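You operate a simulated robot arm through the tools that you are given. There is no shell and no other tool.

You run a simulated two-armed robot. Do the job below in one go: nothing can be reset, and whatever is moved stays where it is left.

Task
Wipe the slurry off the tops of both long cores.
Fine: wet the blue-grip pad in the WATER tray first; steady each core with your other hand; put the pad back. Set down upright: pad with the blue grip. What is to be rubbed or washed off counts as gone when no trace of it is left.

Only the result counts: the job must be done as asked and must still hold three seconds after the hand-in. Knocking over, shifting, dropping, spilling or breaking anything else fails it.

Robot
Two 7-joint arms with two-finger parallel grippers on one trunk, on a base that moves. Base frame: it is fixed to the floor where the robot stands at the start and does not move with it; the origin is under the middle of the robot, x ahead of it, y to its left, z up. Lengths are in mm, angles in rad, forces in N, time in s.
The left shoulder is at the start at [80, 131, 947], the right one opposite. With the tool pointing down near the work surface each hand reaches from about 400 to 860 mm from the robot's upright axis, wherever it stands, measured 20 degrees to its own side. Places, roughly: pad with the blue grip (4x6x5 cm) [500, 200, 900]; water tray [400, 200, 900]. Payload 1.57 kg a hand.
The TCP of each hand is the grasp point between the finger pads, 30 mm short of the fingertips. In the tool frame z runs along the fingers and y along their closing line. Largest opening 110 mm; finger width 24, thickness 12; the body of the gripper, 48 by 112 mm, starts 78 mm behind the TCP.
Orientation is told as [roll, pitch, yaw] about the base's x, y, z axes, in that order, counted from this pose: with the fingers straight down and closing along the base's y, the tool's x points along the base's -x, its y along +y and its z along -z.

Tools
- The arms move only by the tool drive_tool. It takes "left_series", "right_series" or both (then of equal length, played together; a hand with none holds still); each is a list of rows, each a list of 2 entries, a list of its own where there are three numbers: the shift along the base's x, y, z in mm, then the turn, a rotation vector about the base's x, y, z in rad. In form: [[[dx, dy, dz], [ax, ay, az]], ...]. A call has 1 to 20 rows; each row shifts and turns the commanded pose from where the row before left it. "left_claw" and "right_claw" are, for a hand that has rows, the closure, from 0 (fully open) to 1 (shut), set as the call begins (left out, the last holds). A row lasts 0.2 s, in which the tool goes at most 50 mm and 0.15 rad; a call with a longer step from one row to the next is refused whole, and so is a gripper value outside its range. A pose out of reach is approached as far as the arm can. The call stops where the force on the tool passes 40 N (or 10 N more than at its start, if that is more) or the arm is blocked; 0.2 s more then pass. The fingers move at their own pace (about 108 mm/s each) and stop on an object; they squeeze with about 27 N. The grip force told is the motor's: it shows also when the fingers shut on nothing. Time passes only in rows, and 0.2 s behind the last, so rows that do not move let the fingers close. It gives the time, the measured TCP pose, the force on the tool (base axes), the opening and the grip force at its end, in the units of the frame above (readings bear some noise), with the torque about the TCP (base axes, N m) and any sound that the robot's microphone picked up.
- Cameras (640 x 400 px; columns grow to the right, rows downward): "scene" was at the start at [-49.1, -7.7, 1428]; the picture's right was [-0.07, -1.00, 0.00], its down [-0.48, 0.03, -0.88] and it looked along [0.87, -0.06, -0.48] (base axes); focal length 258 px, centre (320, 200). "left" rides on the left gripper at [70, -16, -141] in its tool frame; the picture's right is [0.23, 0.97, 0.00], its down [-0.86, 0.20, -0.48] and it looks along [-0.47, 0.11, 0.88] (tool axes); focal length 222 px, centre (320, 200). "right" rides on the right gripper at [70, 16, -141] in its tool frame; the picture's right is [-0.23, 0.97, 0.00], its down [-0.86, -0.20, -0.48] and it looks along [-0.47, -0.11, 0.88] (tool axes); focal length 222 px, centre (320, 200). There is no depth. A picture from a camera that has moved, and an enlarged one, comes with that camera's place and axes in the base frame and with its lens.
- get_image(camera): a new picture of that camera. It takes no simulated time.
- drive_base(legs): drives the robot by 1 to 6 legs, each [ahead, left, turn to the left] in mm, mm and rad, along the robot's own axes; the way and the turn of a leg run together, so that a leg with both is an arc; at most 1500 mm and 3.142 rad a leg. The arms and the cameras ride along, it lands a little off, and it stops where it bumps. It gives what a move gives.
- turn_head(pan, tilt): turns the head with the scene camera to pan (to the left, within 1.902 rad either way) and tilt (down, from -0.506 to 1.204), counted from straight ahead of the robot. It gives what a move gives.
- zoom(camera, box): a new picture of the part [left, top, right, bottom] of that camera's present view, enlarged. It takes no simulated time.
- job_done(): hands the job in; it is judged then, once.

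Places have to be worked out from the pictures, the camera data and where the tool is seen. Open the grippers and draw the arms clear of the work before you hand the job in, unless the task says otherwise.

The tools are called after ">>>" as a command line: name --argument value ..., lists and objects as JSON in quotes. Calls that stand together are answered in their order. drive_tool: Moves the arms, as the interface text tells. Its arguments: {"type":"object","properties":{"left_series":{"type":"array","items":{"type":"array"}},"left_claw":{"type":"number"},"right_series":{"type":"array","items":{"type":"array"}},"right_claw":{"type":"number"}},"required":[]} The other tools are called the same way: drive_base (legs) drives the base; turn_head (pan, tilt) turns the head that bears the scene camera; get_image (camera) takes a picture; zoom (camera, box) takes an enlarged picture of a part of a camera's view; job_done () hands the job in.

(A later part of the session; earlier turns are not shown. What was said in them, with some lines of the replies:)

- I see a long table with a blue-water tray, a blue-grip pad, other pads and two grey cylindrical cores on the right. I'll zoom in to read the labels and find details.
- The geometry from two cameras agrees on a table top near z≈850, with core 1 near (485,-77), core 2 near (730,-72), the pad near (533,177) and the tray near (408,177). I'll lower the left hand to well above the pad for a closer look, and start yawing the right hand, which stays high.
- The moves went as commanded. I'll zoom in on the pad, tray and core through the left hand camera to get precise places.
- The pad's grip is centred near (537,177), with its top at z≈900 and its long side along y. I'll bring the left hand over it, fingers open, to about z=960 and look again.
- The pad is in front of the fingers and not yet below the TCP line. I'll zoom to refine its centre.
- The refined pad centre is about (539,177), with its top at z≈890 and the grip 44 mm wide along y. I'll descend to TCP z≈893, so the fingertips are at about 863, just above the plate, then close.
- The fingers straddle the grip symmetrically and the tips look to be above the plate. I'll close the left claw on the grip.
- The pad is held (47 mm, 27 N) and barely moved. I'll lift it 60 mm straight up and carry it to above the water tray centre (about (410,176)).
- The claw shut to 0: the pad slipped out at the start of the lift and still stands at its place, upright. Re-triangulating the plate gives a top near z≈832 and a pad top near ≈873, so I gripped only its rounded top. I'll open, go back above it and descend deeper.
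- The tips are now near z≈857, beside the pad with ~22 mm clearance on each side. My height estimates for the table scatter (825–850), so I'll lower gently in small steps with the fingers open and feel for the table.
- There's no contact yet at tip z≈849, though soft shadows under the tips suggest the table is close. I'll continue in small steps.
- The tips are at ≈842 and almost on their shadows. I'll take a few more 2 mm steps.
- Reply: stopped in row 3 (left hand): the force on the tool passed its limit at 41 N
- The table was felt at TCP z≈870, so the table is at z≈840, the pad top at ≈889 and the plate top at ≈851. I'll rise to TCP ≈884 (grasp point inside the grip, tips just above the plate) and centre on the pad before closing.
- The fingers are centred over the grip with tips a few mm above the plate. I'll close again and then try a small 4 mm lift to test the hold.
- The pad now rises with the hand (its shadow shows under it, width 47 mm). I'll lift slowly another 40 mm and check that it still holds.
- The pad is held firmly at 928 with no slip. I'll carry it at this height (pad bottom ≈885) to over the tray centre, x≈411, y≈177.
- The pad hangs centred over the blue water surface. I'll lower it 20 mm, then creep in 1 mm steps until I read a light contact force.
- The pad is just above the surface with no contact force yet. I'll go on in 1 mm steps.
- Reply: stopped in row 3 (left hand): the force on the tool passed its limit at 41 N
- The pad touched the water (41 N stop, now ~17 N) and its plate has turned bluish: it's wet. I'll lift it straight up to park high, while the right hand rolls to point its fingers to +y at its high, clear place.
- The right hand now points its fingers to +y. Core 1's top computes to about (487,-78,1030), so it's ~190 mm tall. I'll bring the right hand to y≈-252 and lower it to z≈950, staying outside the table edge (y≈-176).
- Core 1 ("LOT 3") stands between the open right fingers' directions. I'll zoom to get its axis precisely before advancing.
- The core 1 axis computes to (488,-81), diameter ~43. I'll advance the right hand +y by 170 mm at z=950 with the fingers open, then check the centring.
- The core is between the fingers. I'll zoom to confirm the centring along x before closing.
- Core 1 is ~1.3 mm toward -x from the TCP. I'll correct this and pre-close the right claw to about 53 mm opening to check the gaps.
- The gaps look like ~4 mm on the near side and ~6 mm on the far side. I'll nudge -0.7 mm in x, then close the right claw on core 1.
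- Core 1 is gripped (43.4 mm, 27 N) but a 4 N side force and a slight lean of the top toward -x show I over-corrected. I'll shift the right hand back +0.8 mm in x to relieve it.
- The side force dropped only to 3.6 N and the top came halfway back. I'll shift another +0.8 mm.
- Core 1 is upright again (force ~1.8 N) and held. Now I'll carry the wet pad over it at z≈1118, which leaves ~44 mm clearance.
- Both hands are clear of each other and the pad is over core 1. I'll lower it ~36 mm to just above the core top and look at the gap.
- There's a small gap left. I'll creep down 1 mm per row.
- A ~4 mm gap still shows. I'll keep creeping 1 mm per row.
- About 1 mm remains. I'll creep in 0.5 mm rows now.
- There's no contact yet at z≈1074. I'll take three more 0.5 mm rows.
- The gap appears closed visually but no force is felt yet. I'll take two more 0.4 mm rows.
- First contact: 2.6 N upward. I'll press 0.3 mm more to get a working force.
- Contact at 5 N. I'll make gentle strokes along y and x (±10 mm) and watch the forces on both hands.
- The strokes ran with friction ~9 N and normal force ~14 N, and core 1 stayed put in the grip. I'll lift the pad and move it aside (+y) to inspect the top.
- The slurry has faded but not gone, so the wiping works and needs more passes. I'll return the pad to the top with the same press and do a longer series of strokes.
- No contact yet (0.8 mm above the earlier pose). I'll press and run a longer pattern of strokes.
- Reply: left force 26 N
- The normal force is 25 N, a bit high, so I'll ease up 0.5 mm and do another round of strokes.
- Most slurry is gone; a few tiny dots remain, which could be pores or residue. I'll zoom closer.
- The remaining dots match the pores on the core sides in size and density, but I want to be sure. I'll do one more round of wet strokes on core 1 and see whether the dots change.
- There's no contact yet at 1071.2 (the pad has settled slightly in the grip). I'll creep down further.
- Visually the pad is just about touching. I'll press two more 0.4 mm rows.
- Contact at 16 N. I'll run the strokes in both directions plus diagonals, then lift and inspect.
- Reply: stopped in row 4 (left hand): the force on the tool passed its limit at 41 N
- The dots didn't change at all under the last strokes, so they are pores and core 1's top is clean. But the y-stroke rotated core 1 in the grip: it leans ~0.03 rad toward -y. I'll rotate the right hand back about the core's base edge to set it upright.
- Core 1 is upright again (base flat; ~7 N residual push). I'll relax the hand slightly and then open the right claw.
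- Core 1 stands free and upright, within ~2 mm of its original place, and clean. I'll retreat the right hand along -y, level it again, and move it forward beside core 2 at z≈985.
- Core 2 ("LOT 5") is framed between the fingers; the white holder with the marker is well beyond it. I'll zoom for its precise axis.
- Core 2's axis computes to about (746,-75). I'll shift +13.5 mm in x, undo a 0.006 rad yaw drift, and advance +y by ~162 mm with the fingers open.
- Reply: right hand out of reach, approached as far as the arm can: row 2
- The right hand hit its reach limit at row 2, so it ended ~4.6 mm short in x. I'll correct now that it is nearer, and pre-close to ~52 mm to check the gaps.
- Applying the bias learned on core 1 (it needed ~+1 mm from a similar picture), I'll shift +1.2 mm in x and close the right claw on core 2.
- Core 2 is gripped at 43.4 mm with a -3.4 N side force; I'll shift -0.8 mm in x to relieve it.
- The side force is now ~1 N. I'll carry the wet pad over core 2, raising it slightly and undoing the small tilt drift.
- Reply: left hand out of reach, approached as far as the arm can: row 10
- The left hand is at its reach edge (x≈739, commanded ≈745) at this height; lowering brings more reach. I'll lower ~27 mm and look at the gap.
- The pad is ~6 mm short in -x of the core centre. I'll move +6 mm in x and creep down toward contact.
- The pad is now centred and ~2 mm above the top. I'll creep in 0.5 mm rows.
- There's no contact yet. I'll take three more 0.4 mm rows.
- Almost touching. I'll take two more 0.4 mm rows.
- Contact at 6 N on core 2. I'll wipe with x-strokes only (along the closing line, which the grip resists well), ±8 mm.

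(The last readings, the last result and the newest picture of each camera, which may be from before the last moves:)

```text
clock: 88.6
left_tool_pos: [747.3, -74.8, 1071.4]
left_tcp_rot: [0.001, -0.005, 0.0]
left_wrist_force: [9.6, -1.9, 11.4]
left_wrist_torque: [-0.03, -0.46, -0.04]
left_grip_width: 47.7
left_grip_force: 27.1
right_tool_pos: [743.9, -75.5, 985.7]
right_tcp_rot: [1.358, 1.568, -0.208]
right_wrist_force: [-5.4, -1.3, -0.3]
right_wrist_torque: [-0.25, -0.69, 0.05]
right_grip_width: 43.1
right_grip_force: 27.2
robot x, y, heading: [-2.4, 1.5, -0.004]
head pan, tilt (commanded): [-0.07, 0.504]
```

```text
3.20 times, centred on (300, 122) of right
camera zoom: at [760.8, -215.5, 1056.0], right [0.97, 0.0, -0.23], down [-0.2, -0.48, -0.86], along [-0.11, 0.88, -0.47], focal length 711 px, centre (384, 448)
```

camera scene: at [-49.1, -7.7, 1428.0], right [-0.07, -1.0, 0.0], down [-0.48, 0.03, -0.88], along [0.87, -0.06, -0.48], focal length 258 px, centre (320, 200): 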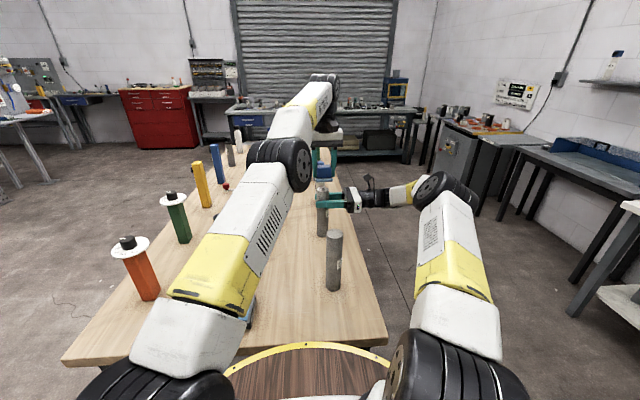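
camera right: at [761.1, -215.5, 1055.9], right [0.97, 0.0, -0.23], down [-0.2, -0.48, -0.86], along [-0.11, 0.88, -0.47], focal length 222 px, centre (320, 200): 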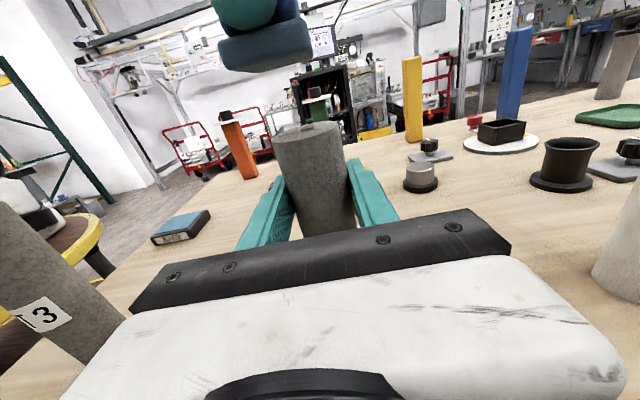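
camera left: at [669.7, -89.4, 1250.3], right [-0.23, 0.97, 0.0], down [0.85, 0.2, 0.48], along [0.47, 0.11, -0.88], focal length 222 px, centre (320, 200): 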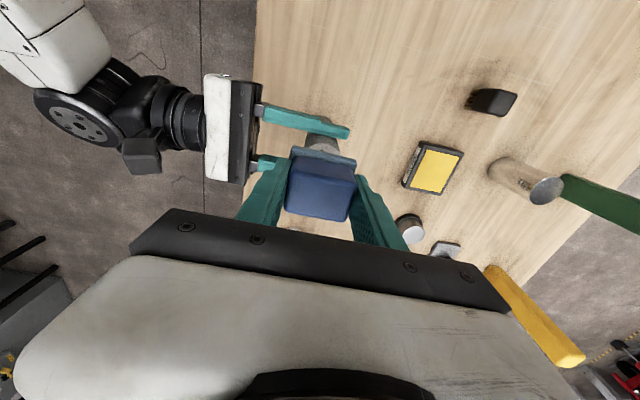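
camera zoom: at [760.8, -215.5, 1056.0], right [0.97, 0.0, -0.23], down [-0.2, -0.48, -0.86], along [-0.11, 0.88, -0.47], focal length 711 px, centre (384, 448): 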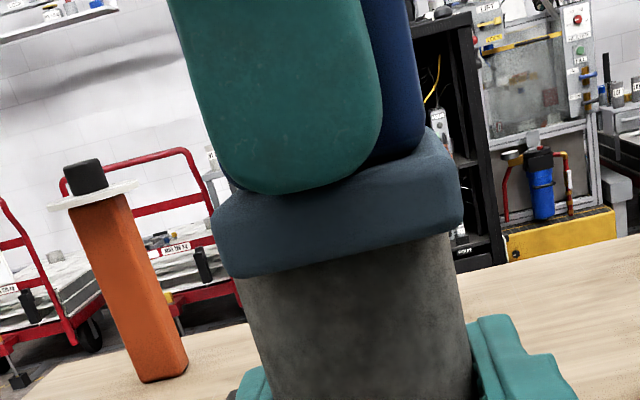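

Working well (11 N normal, core steady). I'll continue with a longer series of x-strokes.

>>> drive_tool --left_series '[[[-4, 0, 0], [0, 0, 0]], [[-4, 0, 0], [0, 0, 0]], [[8, 0, 0], [0, 0, 0]], [[6, 0, 0], [0, 0, 0]], [[-7, 0, 0], [0, 0, 0]], [[-7, 0, 0], [0, 0, 0]], [[8, 0, 0], [0, 0, 0]], [[6, 0, 0], [0, 0, 0]], [[-7, 0, 0], [0, 0, 0]], [[-7, 0, 0], [0, 0, 0]], [[8, 0, 0], [0, 0, 0]], [[6, 0, 0], [0, 0, 0]], [[-7, 0, 0], [0, 0, 0]], [[-7, 0, 0], [0, 0, 0]], [[8, 0, 0], [0, 0, 0]], [[6, 0, 0], [0, 0, 0]], [[-6, 0, 0], [0, 0, 0]], [[0, 0, 0], [0, 0, 0]]]'

>>> zoom --camera "right" --box '[200, 60, 400, 185]'

```text
clock: 92.4
left_tool_pos: [745.5, -73.9, 1071.7]
left_tcp_rot: [0.001, -0.006, 0.002]
left_wrist_force: [11.8, -0.1, 14.0]
left_wrist_torque: [-0.06, -0.53, 0.02]
left_grip_width: 47.4
left_grip_force: 26.9
right_tool_pos: [743.4, -75.5, 985.8]
right_tcp_rot: [1.676, 1.57, 0.109]
right_wrist_force: [-7.9, 0.0, 2.1]
right_wrist_torque: [-0.15, -0.67, 0.03]
right_grip_width: 42.9
right_grip_force: 27.4
robot x, y, heading: [1.7, 0.3, -0.002]
head pan, tilt (commanded): [-0.07, 0.504]
```

```text
3.20 times, centred on (300, 122) of right
camera zoom: at [760.5, -215.4, 1056.3], right [0.97, 0.0, -0.23], down [-0.2, -0.48, -0.86], along [-0.11, 0.88, -0.47], focal length 711 px, centre (384, 448)
```

zoom: 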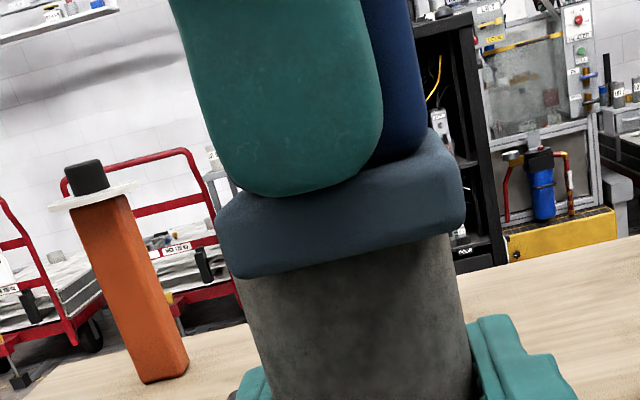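

I'll lift the pad and move it aside to inspect core 2's top.

>>> drive_tool --left_series '[[[0, 0, 2], [0, 0, 0]], [[0, 0, 6], [0, 0, 0]], [[0, 0, 10], [0, 0, 0]], [[-5, 15, 8], [0, 0, 0]], [[-10, 30, 0], [0, 0, 0]], [[-10, 30, 0], [0, 0, 0]], [[-10, 20, 0], [0, 0, 0]], [[0, 0, 0], [0, 0, 0]]]'

>>> get_image --camera "scene"

>>> get_image --camera "left"

>>> zoom --camera "right" --box '[240, 100, 370, 180]'

```text
clock: 94.2
left_tool_pos: [709.4, 22.7, 1097.8]
left_tcp_rot: [0.001, -0.005, 0.0]
left_wrist_force: [-0.5, 0.3, 0.4]
left_wrist_torque: [-0.04, -0.01, 0.0]
left_grip_width: 47.0
left_grip_force: 27.0
right_tool_pos: [745.7, -74.2, 985.9]
right_tcp_rot: [1.399, 1.569, -0.17]
right_wrist_force: [-2.8, 0.3, 6.5]
right_wrist_torque: [0.12, 0.7, -0.02]
right_grip_width: 43.3
right_grip_force: 27.1
robot x, y, heading: [-0.3, 5.2, 0.003]
head pan, tilt (commanded): [-0.07, 0.504]
```

```text
taken
camera scene: at [-49.4, -7.7, 1428.0], right [-0.07, -1.0, 0.0], down [-0.48, 0.03, -0.88], along [0.87, -0.06, -0.48], focal length 258 px, centre (320, 200)
```

scene: 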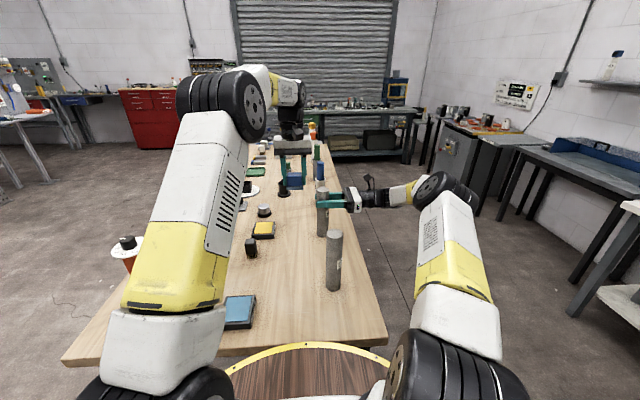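

```text
taken
camera left: at [639.3, 7.7, 1238.0], right [-0.23, 0.97, 0.0], down [0.85, 0.2, 0.48], along [0.47, 0.11, -0.88], focal length 222 px, centre (320, 200)
```

left: 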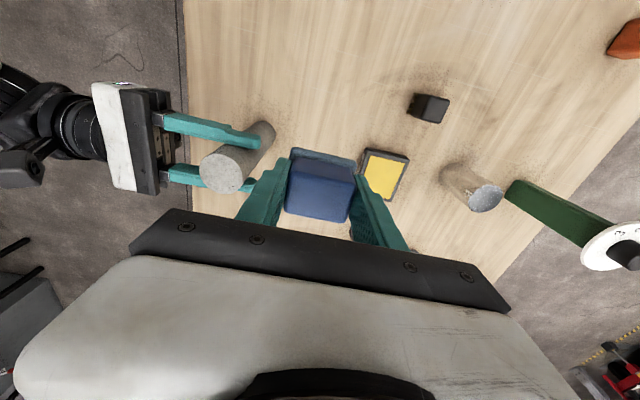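

```text
4.92 times, centred on (305, 140) of right
camera zoom: at [760.9, -215.5, 1056.2], right [0.97, 0.0, -0.23], down [-0.2, -0.48, -0.86], along [-0.11, 0.88, -0.47], focal length 1094 px, centre (394, 495)
```

zoom: 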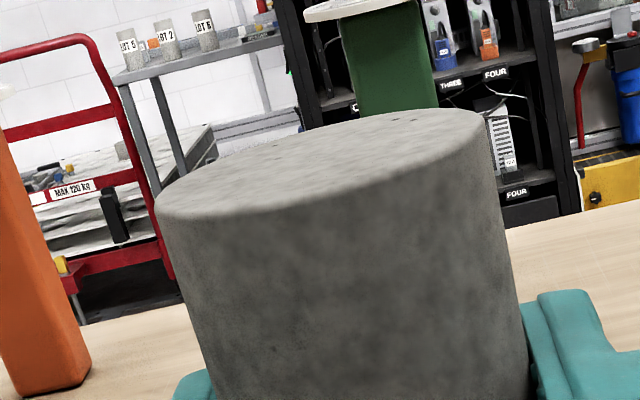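

The slurry on core 2 looks mostly gone. I'll zoom in with the left and scene cameras.

>>> zoom --camera "left" --box '[190, 130, 260, 200]'

>>> zoom --camera "scene" --box '[310, 180, 335, 200]'

>>> zoom --camera "scene" --box '[295, 170, 375, 245]'

```text
5.71 times, centred on (225, 165) of left
camera zoom: at [639.3, 7.7, 1238.0], right [-0.23, 0.97, 0.0], down [0.85, 0.2, 0.48], along [0.47, 0.11, -0.88], focal length 1269 px, centre (863, 400)
```

zoom: 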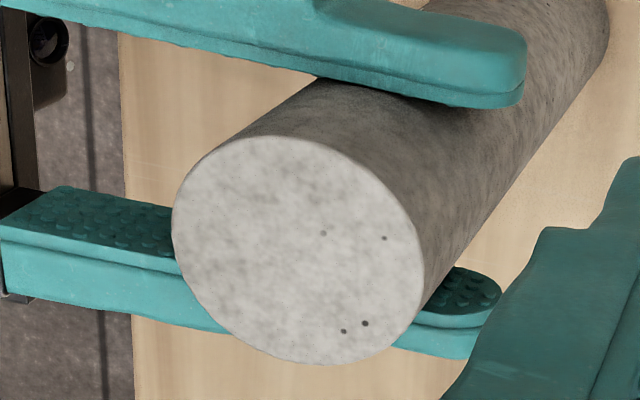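

```text
16.00 times, centred on (322, 190) of scene
camera zoom: at [-49.4, -7.7, 1428.0], right [-0.07, -1.0, 0.0], down [-0.48, 0.03, -0.88], along [0.87, -0.06, -0.48], focal length 4127 px, centre (280, 360)
```

zoom: 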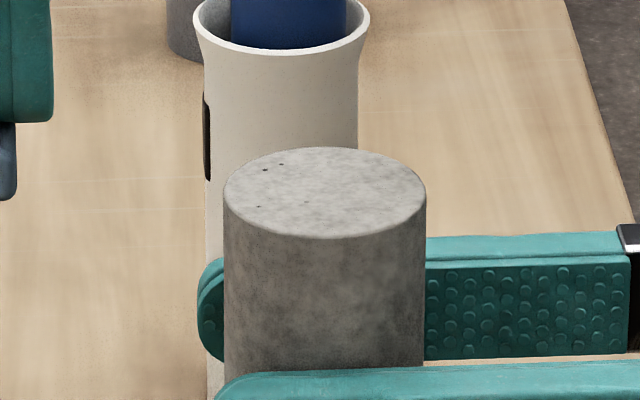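

```text
5.33 times, centred on (335, 208) of scene
camera zoom: at [-49.4, -7.7, 1428.0], right [-0.07, -1.0, 0.0], down [-0.48, 0.03, -0.88], along [0.87, -0.06, -0.48], focal length 1376 px, centre (240, 160)
```

zoom: 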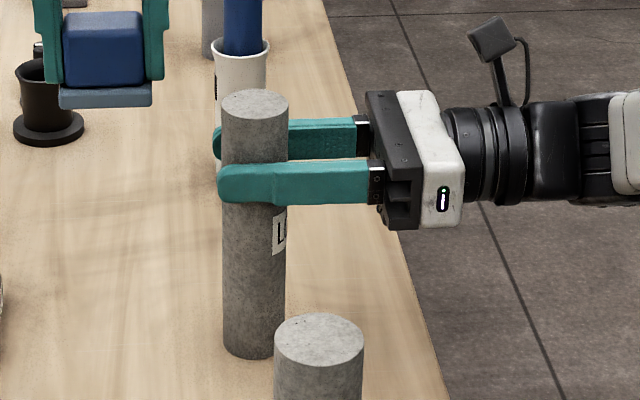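

Core 2 shows exactly the same four dots as core 1, which confirms they belong to the stone texture. I'll take extra close zooms of both tops to look for faint residue.

>>> zoom --camera "scene" --box '[324, 227, 344, 239]'

>>> zoom --camera "scene" --box '[314, 185, 330, 197]'

>>> zoom --camera "left" --box '[205, 150, 240, 195]'

```text
16.00 times, centred on (334, 233) of scene
camera zoom: at [-49.4, -7.7, 1428.0], right [-0.07, -1.0, 0.0], down [-0.48, 0.03, -0.88], along [0.87, -0.06, -0.48], focal length 4127 px, centre (96, -328)
```

zoom: 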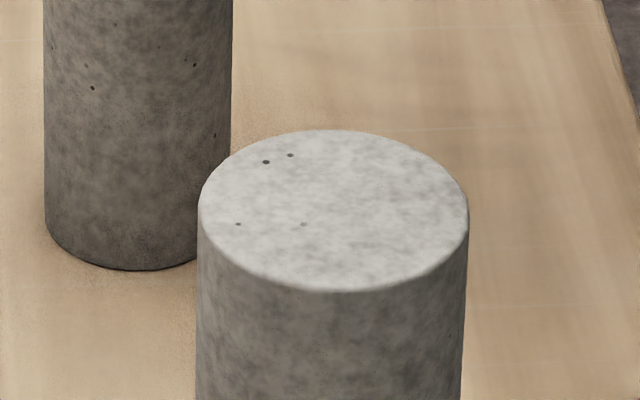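

```text
16.00 times, centred on (322, 191) of scene
camera zoom: at [-49.4, -7.7, 1428.0], right [-0.07, -1.0, 0.0], down [-0.48, 0.03, -0.88], along [0.87, -0.06, -0.48], focal length 4127 px, centre (288, 344)
```

zoom: 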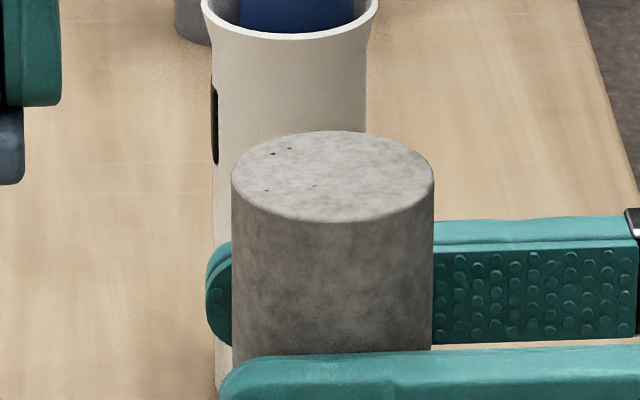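

```text
8.89 times, centred on (222, 172) of left
camera zoom: at [639.3, 7.7, 1238.0], right [-0.23, 0.97, 0.0], down [0.85, 0.2, 0.48], along [0.47, 0.11, -0.88], focal length 1974 px, centre (1187, 444)
```

zoom: 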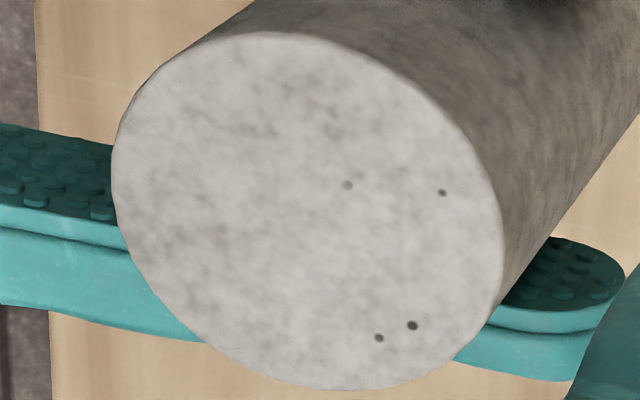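

Both tops look clean. For certainty I'll give core 2 one more light round, since it had fewer passes than core 1.

>>> drive_tool --left_series '[[[10, -20, 0], [0, 0, 0]], [[10, -30, 0], [0, 0, 0]], [[10, -30, 0], [0, 0, 0]], [[5, -15, -8], [0, 0, 0]], [[0, 0, -10], [0, 0, 0]], [[0, 0, -5], [0, 0, 0]], [[0, 0, -1.5], [0, 0, 0]], [[0, 0, -0.8], [0, 0, 0]], [[0, 0, 0], [0, 0, 0]]]'

```text
clock: 96.2
left_tool_pos: [745.2, -75.2, 1072.5]
left_tcp_rot: [0.002, -0.001, 0.001]
left_wrist_force: [0.2, 0.0, -0.6]
left_wrist_torque: [-0.03, -0.01, -0.03]
left_grip_width: 47.4
left_grip_force: 26.5
right_tool_pos: [744.9, -75.1, 986.5]
right_tcp_rot: [1.232, 1.568, -0.336]
right_wrist_force: [-1.3, 0.4, 6.7]
right_wrist_torque: [0.05, 0.45, -0.04]
right_grip_width: 43.3
right_grip_force: 27.0
robot x, y, heading: [0.9, -0.8, -0.001]
head pan, tilt (commanded): [-0.07, 0.504]
```

>>> drive_tool --left_series '[[[0, 0, -0.4], [0, 0, 0]], [[0, 0, -0.4], [0, 0, 0]], [[0, 0, 0], [0, 0, 0]]]'

```text
clock: 97.0
left_tool_pos: [745.4, -74.7, 1070.8]
left_tcp_rot: [-0.001, -0.004, -0.001]
left_wrist_force: [-0.7, 0.1, 7.8]
left_wrist_torque: [0.0, 0.01, 0.0]
left_grip_width: 47.4
left_grip_force: 27.3
right_tool_pos: [744.7, -75.4, 986.8]
right_tcp_rot: [1.056, 1.57, -0.513]
right_wrist_force: [0.6, 0.8, 6.1]
right_wrist_torque: [0.08, 0.35, -0.1]
right_grip_width: 43.3
right_grip_force: 27.0
robot x, y, heading: [0.4, 1.5, -0.001]
head pan, tilt (commanded): [-0.07, 0.504]
```

Contact at ~8 N. I'll run one more series of x-strokes.

>>> drive_tool --left_series '[[[-4, 0, 0], [0, 0, 0]], [[-4, 0, 0], [0, 0, 0]], [[8, 0, 0], [0, 0, 0]], [[6, 0, 0], [0, 0, 0]], [[-7, 0, 0], [0, 0, 0]], [[-7, 0, 0], [0, 0, 0]], [[8, 0, 0], [0, 0, 0]], [[6, 0, 0], [0, 0, 0]], [[-7, 0, 0], [0, 0, 0]], [[-7, 0, 0], [0, 0, 0]], [[8, 0, 0], [0, 0, 0]], [[6, 0, 0], [0, 0, 0]], [[-7, 0, 0], [0, 0, 0]], [[-7, 0, 0], [0, 0, 0]], [[8, 0, 0], [0, 0, 0]], [[6, 0, 0], [0, 0, 0]], [[-6, 0, 0], [0, 0, 0]], [[0, 0, 0], [0, 0, 0]]]'

>>> drive_tool --left_series '[[[0, 0, 2], [0, 0, 0]], [[0, 0, 6], [0, 0, 0]], [[0, 0, 10], [0, 0, 0]], [[-5, 15, 8], [0, 0, 0]], [[-10, 30, 0], [0, 0, 0]], [[-10, 30, 0], [0, 0, 0]], [[-10, 20, 0], [0, 0, 0]], [[0, 0, 0], [0, 0, 0]]]'

>>> zoom --camera "left" --box '[205, 150, 240, 195]'

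>>> zoom --camera "scene" --box '[295, 170, 375, 245]'

```text
clock: 100.8
left_tool_pos: [745.6, -73.9, 1072.7]
left_tcp_rot: [0.0, -0.006, 0.0]
left_wrist_force: [10.8, -2.8, 12.8]
left_wrist_torque: [-0.17, -0.5, 0.03]
left_grip_width: 47.6
left_grip_force: 27.0
right_tool_pos: [743.4, -74.5, 986.2]
right_tcp_rot: [1.843, 1.572, 0.277]
right_wrist_force: [-7.9, 0.2, 0.4]
right_wrist_torque: [-0.33, -0.36, 0.08]
right_grip_width: 43.7
right_grip_force: 27.0
robot x, y, heading: [-0.6, -0.2, 0.004]
head pan, tilt (commanded): [-0.07, 0.504]
```

```text
clock: 102.6
left_tool_pos: [712.8, 23.2, 1096.0]
left_tcp_rot: [-0.001, -0.001, 0.0]
left_wrist_force: [0.1, 0.4, -0.9]
left_wrist_torque: [0.03, 0.0, 0.02]
left_grip_width: 47.6
left_grip_force: 27.3
right_tool_pos: [745.3, -75.3, 986.4]
right_tcp_rot: [1.307, 1.571, -0.261]
right_wrist_force: [0.7, 1.6, -0.1]
right_wrist_torque: [0.23, -0.17, -0.09]
right_grip_width: 43.6
right_grip_force: 27.0
robot x, y, heading: [2.8, -0.1, -0.002]
head pan, tilt (commanded): [-0.07, 0.504]
```

```text
8.89 times, centred on (222, 172) of left
camera zoom: at [642.0, 8.0, 1236.8], right [-0.23, 0.97, 0.0], down [0.85, 0.2, 0.48], along [0.47, 0.11, -0.88], focal length 1974 px, centre (1187, 444)
```

zoom: 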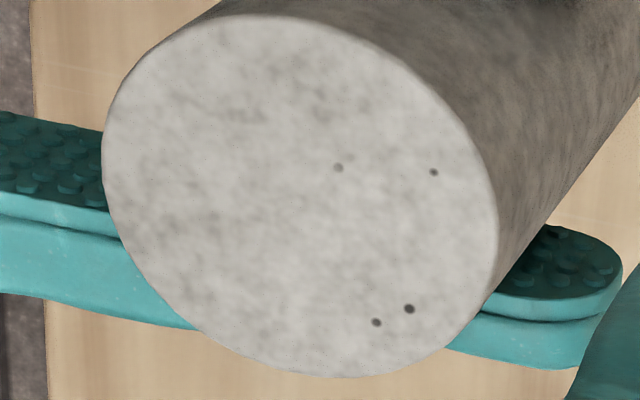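

```text
5.33 times, centred on (335, 208) of scene
camera zoom: at [-49.0, -7.7, 1428.0], right [-0.07, -1.0, 0.0], down [-0.48, 0.03, -0.88], along [0.87, -0.06, -0.48], focal length 1376 px, centre (240, 160)
```

zoom: 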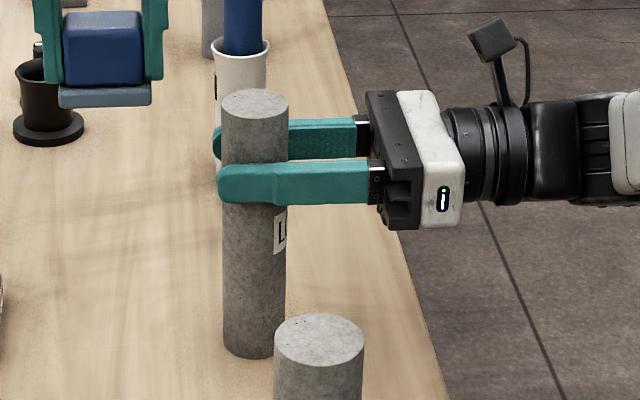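

Core 2 is upright and clean, with near-zero residual forces. I'll open the right claw.

>>> drive_tool --right_series '[[[0, 0, 0], [0, 0, 0]], [[0, 0, 0], [0, 0, 0]], [[0, 0, 0], [0, 0, 0]], [[0, 0, 0], [0, 0, 0]]]' --right_claw 0

>>> zoom --camera "scene" --box '[295, 170, 375, 245]'

>>> get_image --camera "right"

```text
clock: 103.6
left_tool_pos: [710.6, 22.4, 1096.1]
left_tcp_rot: [0.001, -0.002, 0.0]
left_wrist_force: [-0.1, 0.6, -0.8]
left_wrist_torque: [-0.01, 0.0, -0.03]
left_grip_width: 47.4
left_grip_force: 26.7
right_tool_pos: [743.9, -74.9, 987.2]
right_tcp_rot: [0.883, 1.571, -0.687]
right_wrist_force: [-0.3, -0.3, -0.1]
right_wrist_torque: [0.0, 0.01, 0.02]
right_grip_width: 110.1
right_grip_force: 0.1
robot x, y, heading: [-2.5, 2.8, -0.001]
head pan, tilt (commanded): [-0.07, 0.504]
```

```text
5.33 times, centred on (335, 208) of scene
camera zoom: at [-49.1, -7.7, 1428.0], right [-0.07, -1.0, 0.0], down [-0.48, 0.03, -0.88], along [0.87, -0.06, -0.48], focal length 1376 px, centre (240, 160)
```

zoom: 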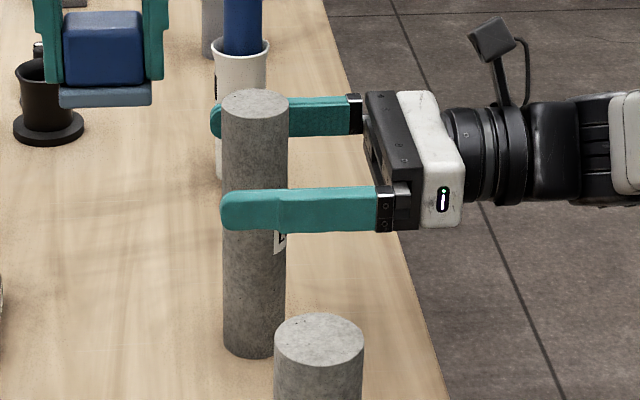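

```text
taken
camera right: at [761.1, -215.5, 1055.9], right [0.97, 0.0, -0.23], down [-0.2, -0.48, -0.85], along [-0.11, 0.88, -0.47], focal length 222 px, centre (320, 200)
```

right: 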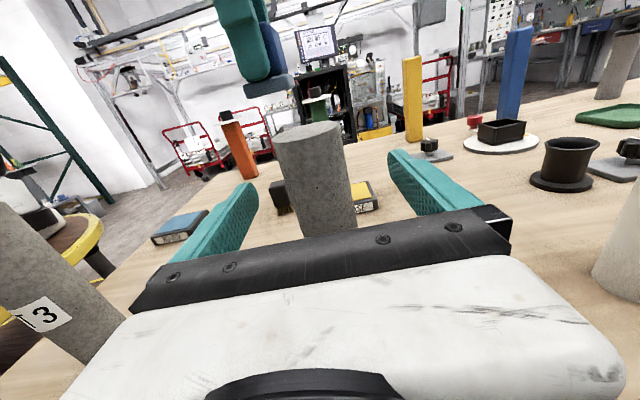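

Core 2 stands free. I'll withdraw the right hand along -y and then up and back to a clear parking place.

>>> drive_tool --right_series '[[[0, -15, 0], [0, 0, 0]], [[0, -25, 0], [0, 0, 0]], [[0, -30, 0], [0, 0, 0]], [[0, -30, 0], [0, 0, 0]], [[-15, -20, 5], [0, 0, 0]], [[-25, -20, 15], [0, 0, 0]], [[-30, -20, 25], [0, 0, 0]], [[-30, -20, 30], [0, 0, 0]], [[-20, -20, 30], [0, 0, 0]], [[-10, -10, 20], [0, 0, 0]], [[0, 0, 0], [0, 0, 0]]]'

>>> get_image --camera "scene"

```text
clock: 106.0
left_tool_pos: [710.5, 22.9, 1096.8]
left_tcp_rot: [0.003, -0.003, -0.001]
left_wrist_force: [0.5, 0.5, -0.4]
left_wrist_torque: [0.01, -0.03, -0.02]
left_grip_width: 47.3
left_grip_force: 27.7
right_tool_pos: [613.8, -285.7, 1110.1]
right_tcp_rot: [0.986, 1.57, -0.581]
right_wrist_force: [-0.2, 0.6, -0.3]
right_wrist_torque: [0.0, 0.01, -0.01]
right_grip_width: 110.2
right_grip_force: 0.2
robot x, y, heading: [3.0, 2.5, 0.002]
head pan, tilt (commanded): [-0.07, 0.504]
```

```text
taken
camera scene: at [-49.1, -7.7, 1428.0], right [-0.07, -1.0, 0.0], down [-0.48, 0.03, -0.88], along [0.87, -0.06, -0.48], focal length 258 px, centre (320, 200)
```

scene: 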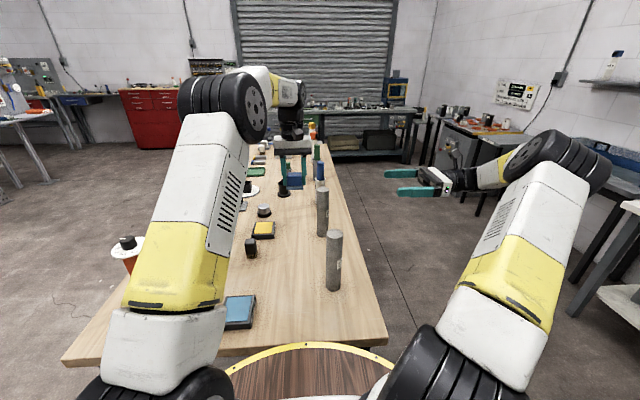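

The right hand is parked clear. I'll carry the pad back above its original place (about (538,176)), staying high.

>>> drive_tool --left_series '[[[-10, 8, 5], [0, 0, 0]], [[-20, 17, 5], [0, 0, 0]], [[-27, 24, 0], [0, 0, 0]], [[-27, 24, 0], [0, 0, 0]], [[-27, 24, 0], [0, 0, 0]], [[-27, 24, 0], [0, 0, 0]], [[-22, 20, 0], [0, 0, 0]], [[-12, 12, 0], [0, 0, 0]], [[0, 0, 0], [0, 0, 0]]]'

>>> get_image --camera "left"

>>> get_image --camera "scene"

```text
clock: 108.0
left_tool_pos: [539.6, 174.2, 1106.8]
left_tcp_rot: [0.001, -0.001, 0.0]
left_wrist_force: [0.4, 0.5, -1.1]
left_wrist_torque: [0.02, -0.02, 0.01]
left_grip_width: 47.7
left_grip_force: 27.2
right_tool_pos: [613.4, -287.2, 1110.6]
right_tcp_rot: [1.007, 1.569, -0.562]
right_wrist_force: [-0.8, 0.6, 0.1]
right_wrist_torque: [0.0, -0.03, 0.02]
right_grip_width: 110.0
right_grip_force: 0.1
robot x, y, heading: [6.0, 1.0, 0.005]
head pan, tilt (commanded): [-0.07, 0.504]
```

```text
taken
camera left: at [470.1, 158.9, 1248.2], right [-0.23, 0.97, 0.0], down [0.85, 0.2, 0.48], along [0.47, 0.11, -0.88], focal length 222 px, centre (320, 200)
```

left: 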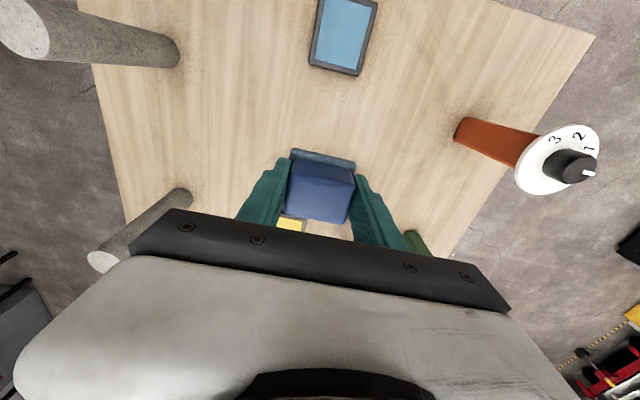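

```text
taken
camera scene: at [-49.2, -7.7, 1428.0], right [-0.07, -1.0, 0.0], down [-0.48, 0.03, -0.88], along [0.87, -0.06, -0.48], focal length 258 px, centre (320, 200)
```

scene: 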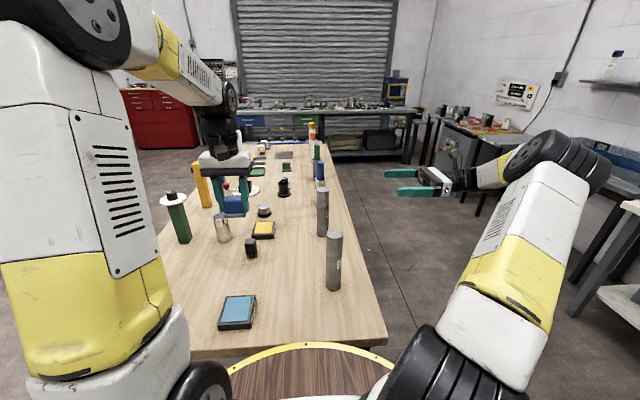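

The hand is over the original spot; a +2 mm y and -1 mm x correction is needed. I'll descend to ~9 mm above the table.

>>> drive_tool --left_series '[[[-1, 2, -15], [0, 0, 0]], [[0, 0, -30], [0, 0, 0]], [[0, 0, -35], [0, 0, 0]], [[0, 0, -35], [0, 0, 0]], [[0, 0, -35], [0, 0, 0]], [[0, 0, -30], [0, 0, 0]], [[0, 0, -20], [0, 0, 0]], [[0, 0, -10], [0, 0, 0]], [[0, 0, -4], [0, 0, 0]], [[0, 0, 0], [0, 0, 0]]]'

>>> zoom --camera "scene" --box '[200, 220, 290, 290]'

>>> get_image --camera "left"

```text
clock: 110.2
left_tool_pos: [536.8, 176.7, 892.7]
left_tcp_rot: [0.001, -0.002, -0.001]
left_wrist_force: [0.8, -0.1, -0.1]
left_wrist_torque: [0.03, -0.03, 0.03]
left_grip_width: 47.5
left_grip_force: 26.2
right_tool_pos: [613.2, -285.8, 1111.2]
right_tcp_rot: [0.956, 1.569, -0.612]
right_wrist_force: [-0.2, 0.1, -0.3]
right_wrist_torque: [0.0, 0.01, -0.01]
right_grip_width: 110.2
right_grip_force: 0.1
robot x, y, heading: [0.7, 4.4, 0.003]
head pan, tilt (commanded): [-0.07, 0.504]
```

```text
5.71 times, centred on (245, 255) of scene
camera zoom: at [-49.2, -7.7, 1428.0], right [-0.07, -1.0, 0.0], down [-0.48, 0.03, -0.88], along [0.87, -0.06, -0.48], focal length 1474 px, centre (749, -114)
```

zoom: 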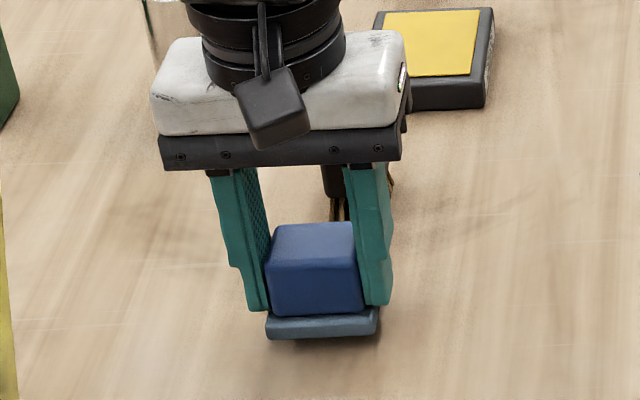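

```text
taken
camera left: at [468.2, 161.7, 1033.6], right [-0.23, 0.97, 0.0], down [0.85, 0.2, 0.48], along [0.47, 0.11, -0.88], focal length 222 px, centre (320, 200)
```

left: 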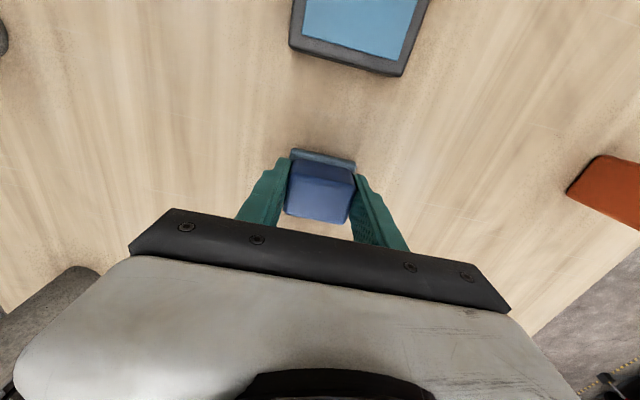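

The position is right (538,177) and the pad is ~8 mm above the table. I'll lower it gently.

>>> drive_tool --left_series '[[[0, 0, -2], [0, 0, 0]], [[0, 0, -2], [0, 0, 0]], [[0, 0, -2], [0, 0, 0]], [[0, 0, 0], [0, 0, 0]]]'

>>> zoom --camera "scene" --box '[200, 230, 290, 290]'

```text
clock: 111.2
left_tool_pos: [538.1, 175.8, 886.7]
left_tcp_rot: [0.003, -0.003, 0.0]
left_wrist_force: [0.0, 0.1, -0.5]
left_wrist_torque: [0.01, 0.02, 0.02]
left_grip_width: 47.3
left_grip_force: 27.4
right_tool_pos: [614.9, -285.9, 1110.7]
right_tcp_rot: [0.985, 1.571, -0.585]
right_wrist_force: [0.3, 0.5, -0.6]
right_wrist_torque: [0.04, 0.01, -0.01]
right_grip_width: 110.0
right_grip_force: 0.1
robot x, y, heading: [1.6, -1.3, -0.001]
head pan, tilt (commanded): [-0.07, 0.504]
```

```text
6.67 times, centred on (245, 260) of scene
camera zoom: at [-49.2, -7.7, 1428.0], right [-0.07, -1.0, 0.0], down [-0.48, 0.03, -0.88], along [0.87, -0.06, -0.48], focal length 1719 px, centre (820, -200)
```

zoom: 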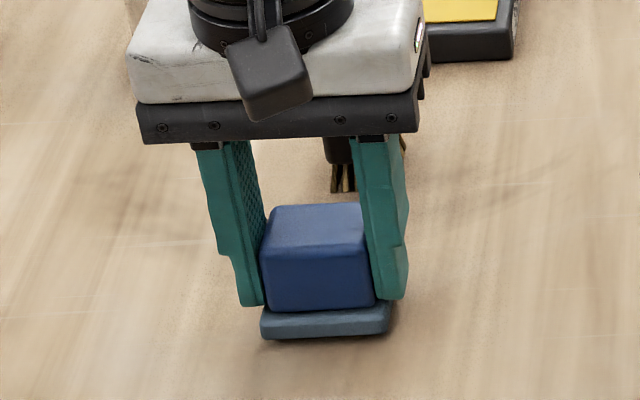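

>>> drive_tool --left_series '[[[0, 0, -1], [0, 0, 0]], [[0, 0, -1], [0, 0, 0]], [[0, 0, 0], [0, 0, 0]]]'

>>> zoom --camera "scene" --box '[200, 230, 290, 290]'

```text
clock: 112.0
left_tool_pos: [537.8, 175.4, 885.1]
left_tcp_rot: [0.001, -0.002, -0.001]
left_wrist_force: [0.1, 0.0, -1.2]
left_wrist_torque: [0.02, 0.01, -0.04]
left_grip_width: 47.6
left_grip_force: 26.8
right_tool_pos: [614.6, -286.0, 1109.9]
right_tcp_rot: [0.953, 1.57, -0.617]
right_wrist_force: [0.6, -1.0, -0.2]
right_wrist_torque: [0.01, 0.02, 0.0]
right_grip_width: 110.0
right_grip_force: 0.1
robot x, y, heading: [3.2, 2.0, -0.001]
head pan, tilt (commanded): [-0.07, 0.504]
```

```text
6.67 times, centred on (245, 260) of scene
camera zoom: at [-49.2, -7.7, 1428.0], right [-0.07, -1.0, 0.0], down [-0.48, 0.03, -0.88], along [0.87, -0.06, -0.48], focal length 1719 px, centre (820, -200)
```

zoom: 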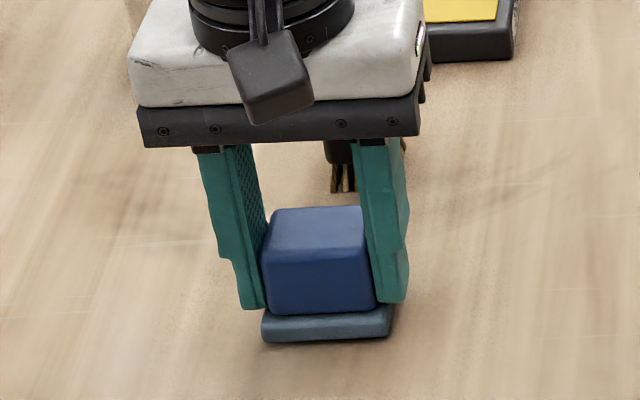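

There's still no contact at 885. I'll continue in 0.7 mm rows.

>>> drive_tool --left_series '[[[0, 0, -0.7], [0, 0, 0]], [[0, 0, -0.7], [0, 0, 0]], [[0, 0, 0], [0, 0, 0]]]'

```text
clock: 112.8
left_tool_pos: [539.2, 174.7, 883.6]
left_tcp_rot: [0.002, -0.002, 0.0]
left_wrist_force: [0.1, 0.1, 0.4]
left_wrist_torque: [0.01, -0.02, 0.02]
left_grip_width: 47.2
left_grip_force: 26.6
right_tool_pos: [613.5, -286.4, 1109.9]
right_tcp_rot: [0.964, 1.57, -0.607]
right_wrist_force: [-0.8, -0.6, 0.1]
right_wrist_torque: [-0.01, 0.0, -0.02]
right_grip_width: 110.0
right_grip_force: 0.1
robot x, y, heading: [-0.0, 0.1, 0.0]
head pan, tilt (commanded): [-0.07, 0.504]
```

>>> drive_tool --left_series '[[[0, 0, -0.5], [0, 0, 0]], [[0, 0, -0.5], [0, 0, 0]], [[0, 0, 0], [0, 0, 0]]]'

>>> zoom --camera "scene" --box '[200, 230, 290, 290]'

```text
clock: 113.6
left_tool_pos: [537.5, 175.3, 882.8]
left_tcp_rot: [0.002, -0.002, -0.002]
left_wrist_force: [-0.2, -0.9, -1.6]
left_wrist_torque: [0.0, 0.01, -0.01]
left_grip_width: 47.6
left_grip_force: 27.3
right_tool_pos: [613.9, -286.1, 1109.6]
right_tcp_rot: [0.962, 1.57, -0.608]
right_wrist_force: [-0.1, 0.4, -1.0]
right_wrist_torque: [0.0, 0.02, -0.01]
right_grip_width: 110.1
right_grip_force: 0.0
robot x, y, heading: [-0.2, -0.5, -0.003]
head pan, tilt (commanded): [-0.07, 0.504]
```

```text
6.67 times, centred on (245, 260) of scene
camera zoom: at [-49.2, -7.7, 1428.0], right [-0.07, -1.0, 0.0], down [-0.48, 0.03, -0.88], along [0.87, -0.06, -0.48], focal length 1719 px, centre (820, -200)
```

zoom: 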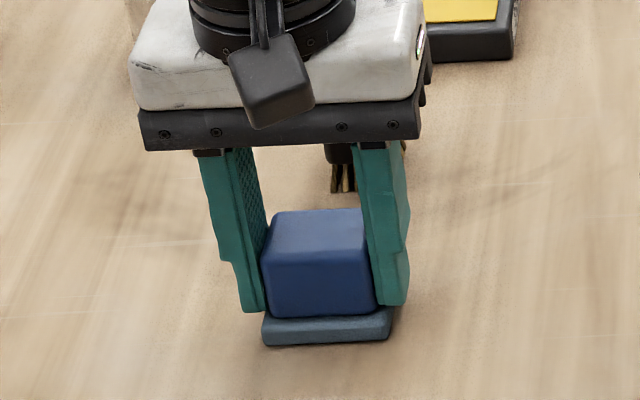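

It's very near (the pad's outline matches its original height within ~1 mm). I'll take two more 0.5 mm rows.

>>> drive_tool --left_series '[[[0, 0, -0.5], [0, 0, 0]], [[0, 0, -0.5], [0, 0, 0]], [[0, 0, 0], [0, 0, 0]]]'

```text
clock: 114.4
left_tool_pos: [537.2, 176.1, 882.7]
left_tcp_rot: [0.002, -0.001, -0.001]
left_wrist_force: [-0.7, -0.7, -0.3]
left_wrist_torque: [0.01, 0.01, -0.03]
left_grip_width: 47.5
left_grip_force: 27.1
right_tool_pos: [614.1, -286.5, 1109.8]
right_tcp_rot: [0.958, 1.57, -0.608]
right_wrist_force: [0.2, -0.3, -0.4]
right_wrist_torque: [-0.02, 0.01, -0.02]
right_grip_width: 109.8
right_grip_force: 0.1
robot x, y, heading: [0.7, 0.8, -0.004]
head pan, tilt (commanded): [-0.07, 0.504]
```

>>> drive_tool --left_series '[[[0, 0, -0.5], [0, 0, 0]], [[0, 0, -0.4], [0, 0, 0]], [[0, 0, 0], [0, 0, 0]]]'

```text
clock: 115.2
left_tool_pos: [537.7, 175.8, 881.8]
left_tcp_rot: [0.0, -0.003, 0.001]
left_wrist_force: [-6.4, 2.6, 22.2]
left_wrist_torque: [-0.05, 0.32, 0.03]
left_grip_width: 47.3
left_grip_force: 26.6
right_tool_pos: [613.5, -286.2, 1110.4]
right_tcp_rot: [1.272, 1.567, -0.299]
right_wrist_force: [0.0, 0.3, 0.2]
right_wrist_torque: [0.01, 0.01, 0.0]
right_grip_width: 110.1
right_grip_force: 0.1
robot x, y, heading: [1.5, -0.9, -0.001]
head pan, tilt (commanded): [-0.07, 0.504]
```

Contact with the table (22 N). I'll ease up 0.6 mm and then open the left claw to release the pad.

>>> drive_tool --left_series '[[[0, 0, 0.3], [0, 0, 0]], [[0, 0, 0.3], [0, 0, 0]], [[0, 0, 0], [0, 0, 0]]]'

>>> drive_tool --left_series '[[[0, 0, 0], [0, 0, 0]], [[0, 0, 0], [0, 0, 0]], [[0, 0, 0], [0, 0, 0]], [[0, 0, 0], [0, 0, 0]]]' --left_claw 0

>>> zoom --camera "scene" --box '[200, 230, 290, 290]'

>>> get_image --camera "left"

```text
clock: 116.0
left_tool_pos: [538.1, 174.8, 881.0]
left_tcp_rot: [0.0, -0.004, -0.001]
left_wrist_force: [-2.5, 5.2, 19.5]
left_wrist_torque: [0.09, 0.09, 0.07]
left_grip_width: 47.4
left_grip_force: 26.8
right_tool_pos: [613.2, -285.1, 1110.4]
right_tcp_rot: [1.157, 1.569, -0.411]
right_wrist_force: [0.1, -0.3, 0.2]
right_wrist_torque: [0.01, -0.05, 0.02]
right_grip_width: 110.1
right_grip_force: 0.0
robot x, y, heading: [-1.4, 0.0, -0.002]
head pan, tilt (commanded): [-0.07, 0.504]
```

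```text
clock: 117.0
left_tool_pos: [537.7, 175.1, 881.7]
left_tcp_rot: [0.002, -0.003, 0.001]
left_wrist_force: [0.1, 0.0, -0.2]
left_wrist_torque: [0.03, 0.02, 0.0]
left_grip_width: 110.0
left_grip_force: 0.0
right_tool_pos: [613.7, -286.2, 1110.7]
right_tcp_rot: [0.954, 1.57, -0.614]
right_wrist_force: [0.2, -0.4, -0.3]
right_wrist_torque: [0.03, 0.01, 0.04]
right_grip_width: 110.0
right_grip_force: 0.0
robot x, y, heading: [0.3, 1.2, 0.004]
head pan, tilt (commanded): [-0.07, 0.504]
```

```text
6.67 times, centred on (245, 260) of scene
camera zoom: at [-49.1, -7.7, 1428.0], right [-0.07, -1.0, 0.0], down [-0.48, 0.03, -0.88], along [0.87, -0.06, -0.48], focal length 1719 px, centre (820, -200)
```

zoom: 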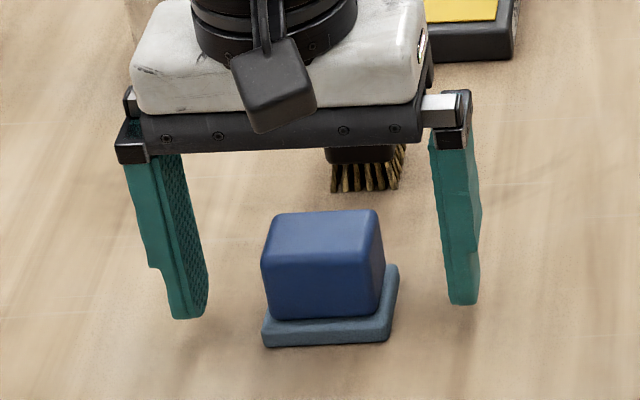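

```text
taken
camera left: at [468.4, 160.3, 1022.0], right [-0.23, 0.97, 0.0], down [0.85, 0.2, 0.48], along [0.47, 0.11, -0.88], focal length 222 px, centre (320, 200)
```

left: 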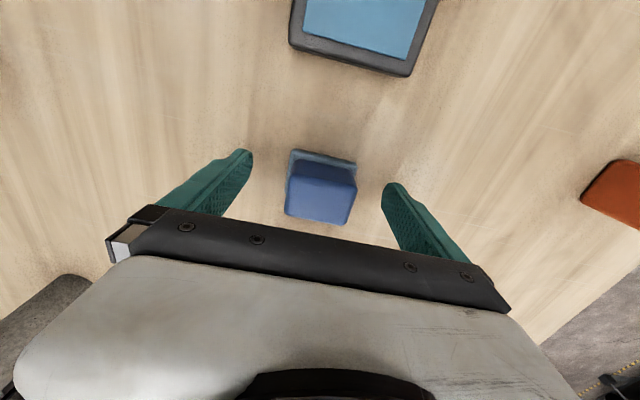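

The pad stands upright in its original place and is released. I'll lift the left hand straight up clear of it and check the whole scene.

>>> drive_tool --left_series '[[[0, 0, 10], [0, 0, 0]], [[0, 0, 20], [0, 0, 0]], [[0, 0, 35], [0, 0, 0]], [[0, 0, 40], [0, 0, 0]], [[0, 0, 45], [0, 0, 0]], [[0, 0, 45], [0, 0, 0]], [[-10, 5, 45], [0, 0, 0]], [[-15, 10, 45], [0, 0, 0]], [[-15, 10, 45], [0, 0, 0]], [[-15, 10, 40], [0, 0, 0]], [[0, 0, 30], [0, 0, 0]], [[0, 0, 0], [0, 0, 0]]]' --left_claw 0 --right_series '[[[0, -10, 5], [0, 0, 0]], [[0, -10, 10], [0, 0, 0]], [[-10, -10, 15], [0, 0, 0]], [[-10, -10, 20], [0, 0, 0]], [[-10, -10, 20], [0, 0, 0]], [[-10, 0, 20], [0, 0, 0]], [[-10, 0, 20], [0, 0, 0]], [[0, 0, 10], [0, 0, 0]], [[0, 0, 0], [0, 0, 0]], [[0, 0, 0], [0, 0, 0]], [[0, 0, 0], [0, 0, 0]], [[0, 0, 0], [0, 0, 0]]]' --right_claw 0

>>> get_image --camera "scene"

>>> zoom --camera "scene" --box '[180, 200, 380, 340]'

>>> zoom --camera "scene" --box '[300, 180, 360, 300]'

>>> get_image --camera "left"

```text
clock: 119.6
left_tool_pos: [482.4, 209.9, 1279.5]
left_tcp_rot: [0.002, 0.0, 0.0]
left_wrist_force: [0.1, 0.0, 0.1]
left_wrist_torque: [0.01, 0.0, 0.03]
left_grip_width: 109.9
left_grip_force: 0.1
right_tool_pos: [565.1, -336.7, 1230.9]
right_tcp_rot: [0.973, 1.57, -0.595]
right_wrist_force: [-0.4, -0.8, 0.3]
right_wrist_torque: [0.02, 0.0, 0.01]
right_grip_width: 110.3
right_grip_force: 0.3
robot x, y, heading: [-0.3, 0.4, 0.002]
head pan, tilt (commanded): [-0.07, 0.504]
```

```text
taken
camera scene: at [-49.3, -7.7, 1428.0], right [-0.07, -1.0, 0.0], down [-0.48, 0.03, -0.88], along [0.87, -0.06, -0.48], focal length 258 px, centre (320, 200)
```

scene: 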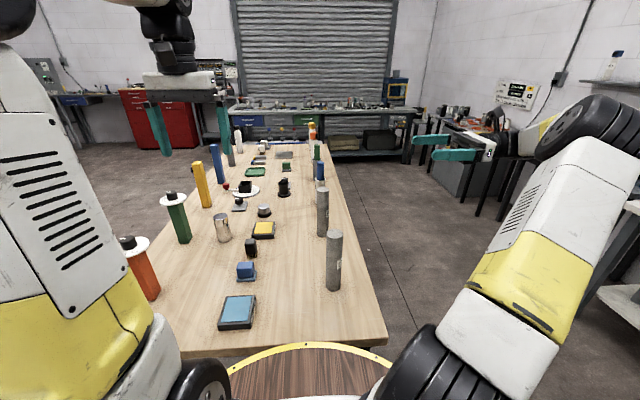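

```text
2.86 times, centred on (280, 270) of scene
camera zoom: at [-49.3, -7.7, 1428.0], right [-0.07, -1.0, 0.0], down [-0.48, 0.03, -0.88], along [0.87, -0.06, -0.48], focal length 737 px, centre (434, 0)
```

zoom: 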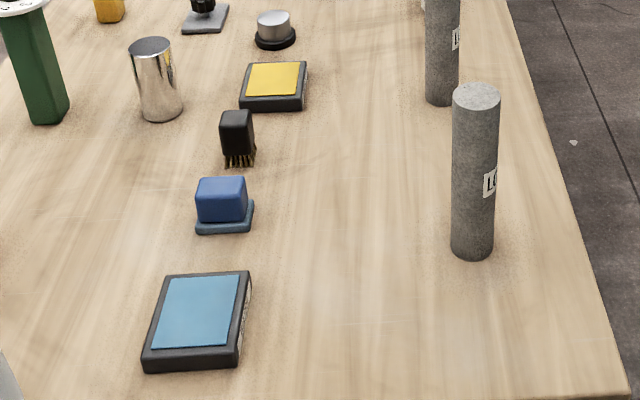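

```text
3.33 times, centred on (330, 240) of scene
camera zoom: at [-49.3, -7.7, 1428.0], right [-0.07, -1.0, 0.0], down [-0.48, 0.03, -0.88], along [0.87, -0.06, -0.48], focal length 860 px, centre (287, 67)
```

zoom: 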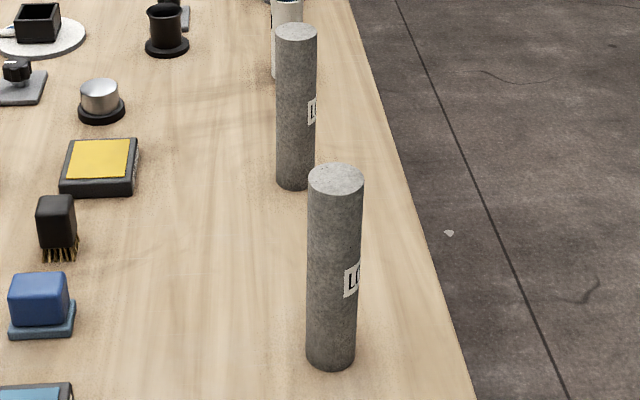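

```text
taken
camera left: at [413.3, 195.1, 1420.2], right [-0.23, 0.97, 0.0], down [0.85, 0.2, 0.48], along [0.47, 0.11, -0.88], focal length 222 px, centre (320, 200)
```

left: 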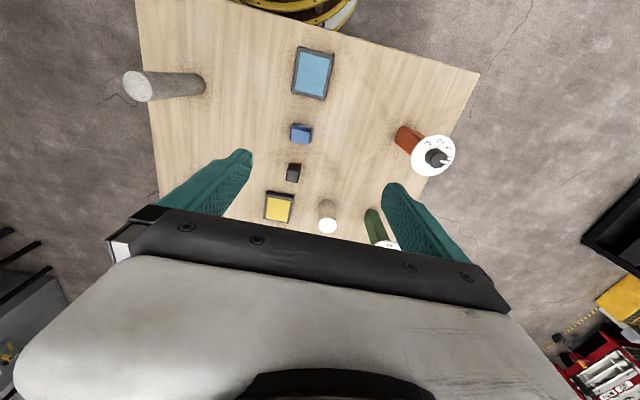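

Everything matches the starting layout. The pad is upright and back in its place, and the tray is untouched. Both cores stand upright with clean tops (core 1 ended about 2 mm from where it started). Both grippers are open and clear, so I'm handing the job in.

>>> job_done

```text
The job is handed in.
```

I wiped the slurry off the tops of both long cores and handed the job in. The last close-ups show no trace of it on either top. Four tiny dots remain on each top; they are identical on both cores and didn't change with more wiping, so I judged them to be pores in the stone.

- **Pad:** I wetted it once in the WATER tray, before the first core. It is back at its original spot, upright and released. On the first try it slipped out of the gripper before it left the table; it stayed upright and shifted about 2–3 mm, and the second grip held.
- **Near core (LOT 3):** The right hand held it while the left wiped. One stroke tilted it slightly in the grip, so I set it upright again. It now stands free, about 2 mm from where it started.
- **Far core (LOT 5):** Held the same way and wiped with strokes in one direction only to avoid tilting it. It stands upright with no shift I could see in the pictures.
- **Everything else:** Nothing else on the table looks moved compared with the start. Both grippers are open and clear of the work.
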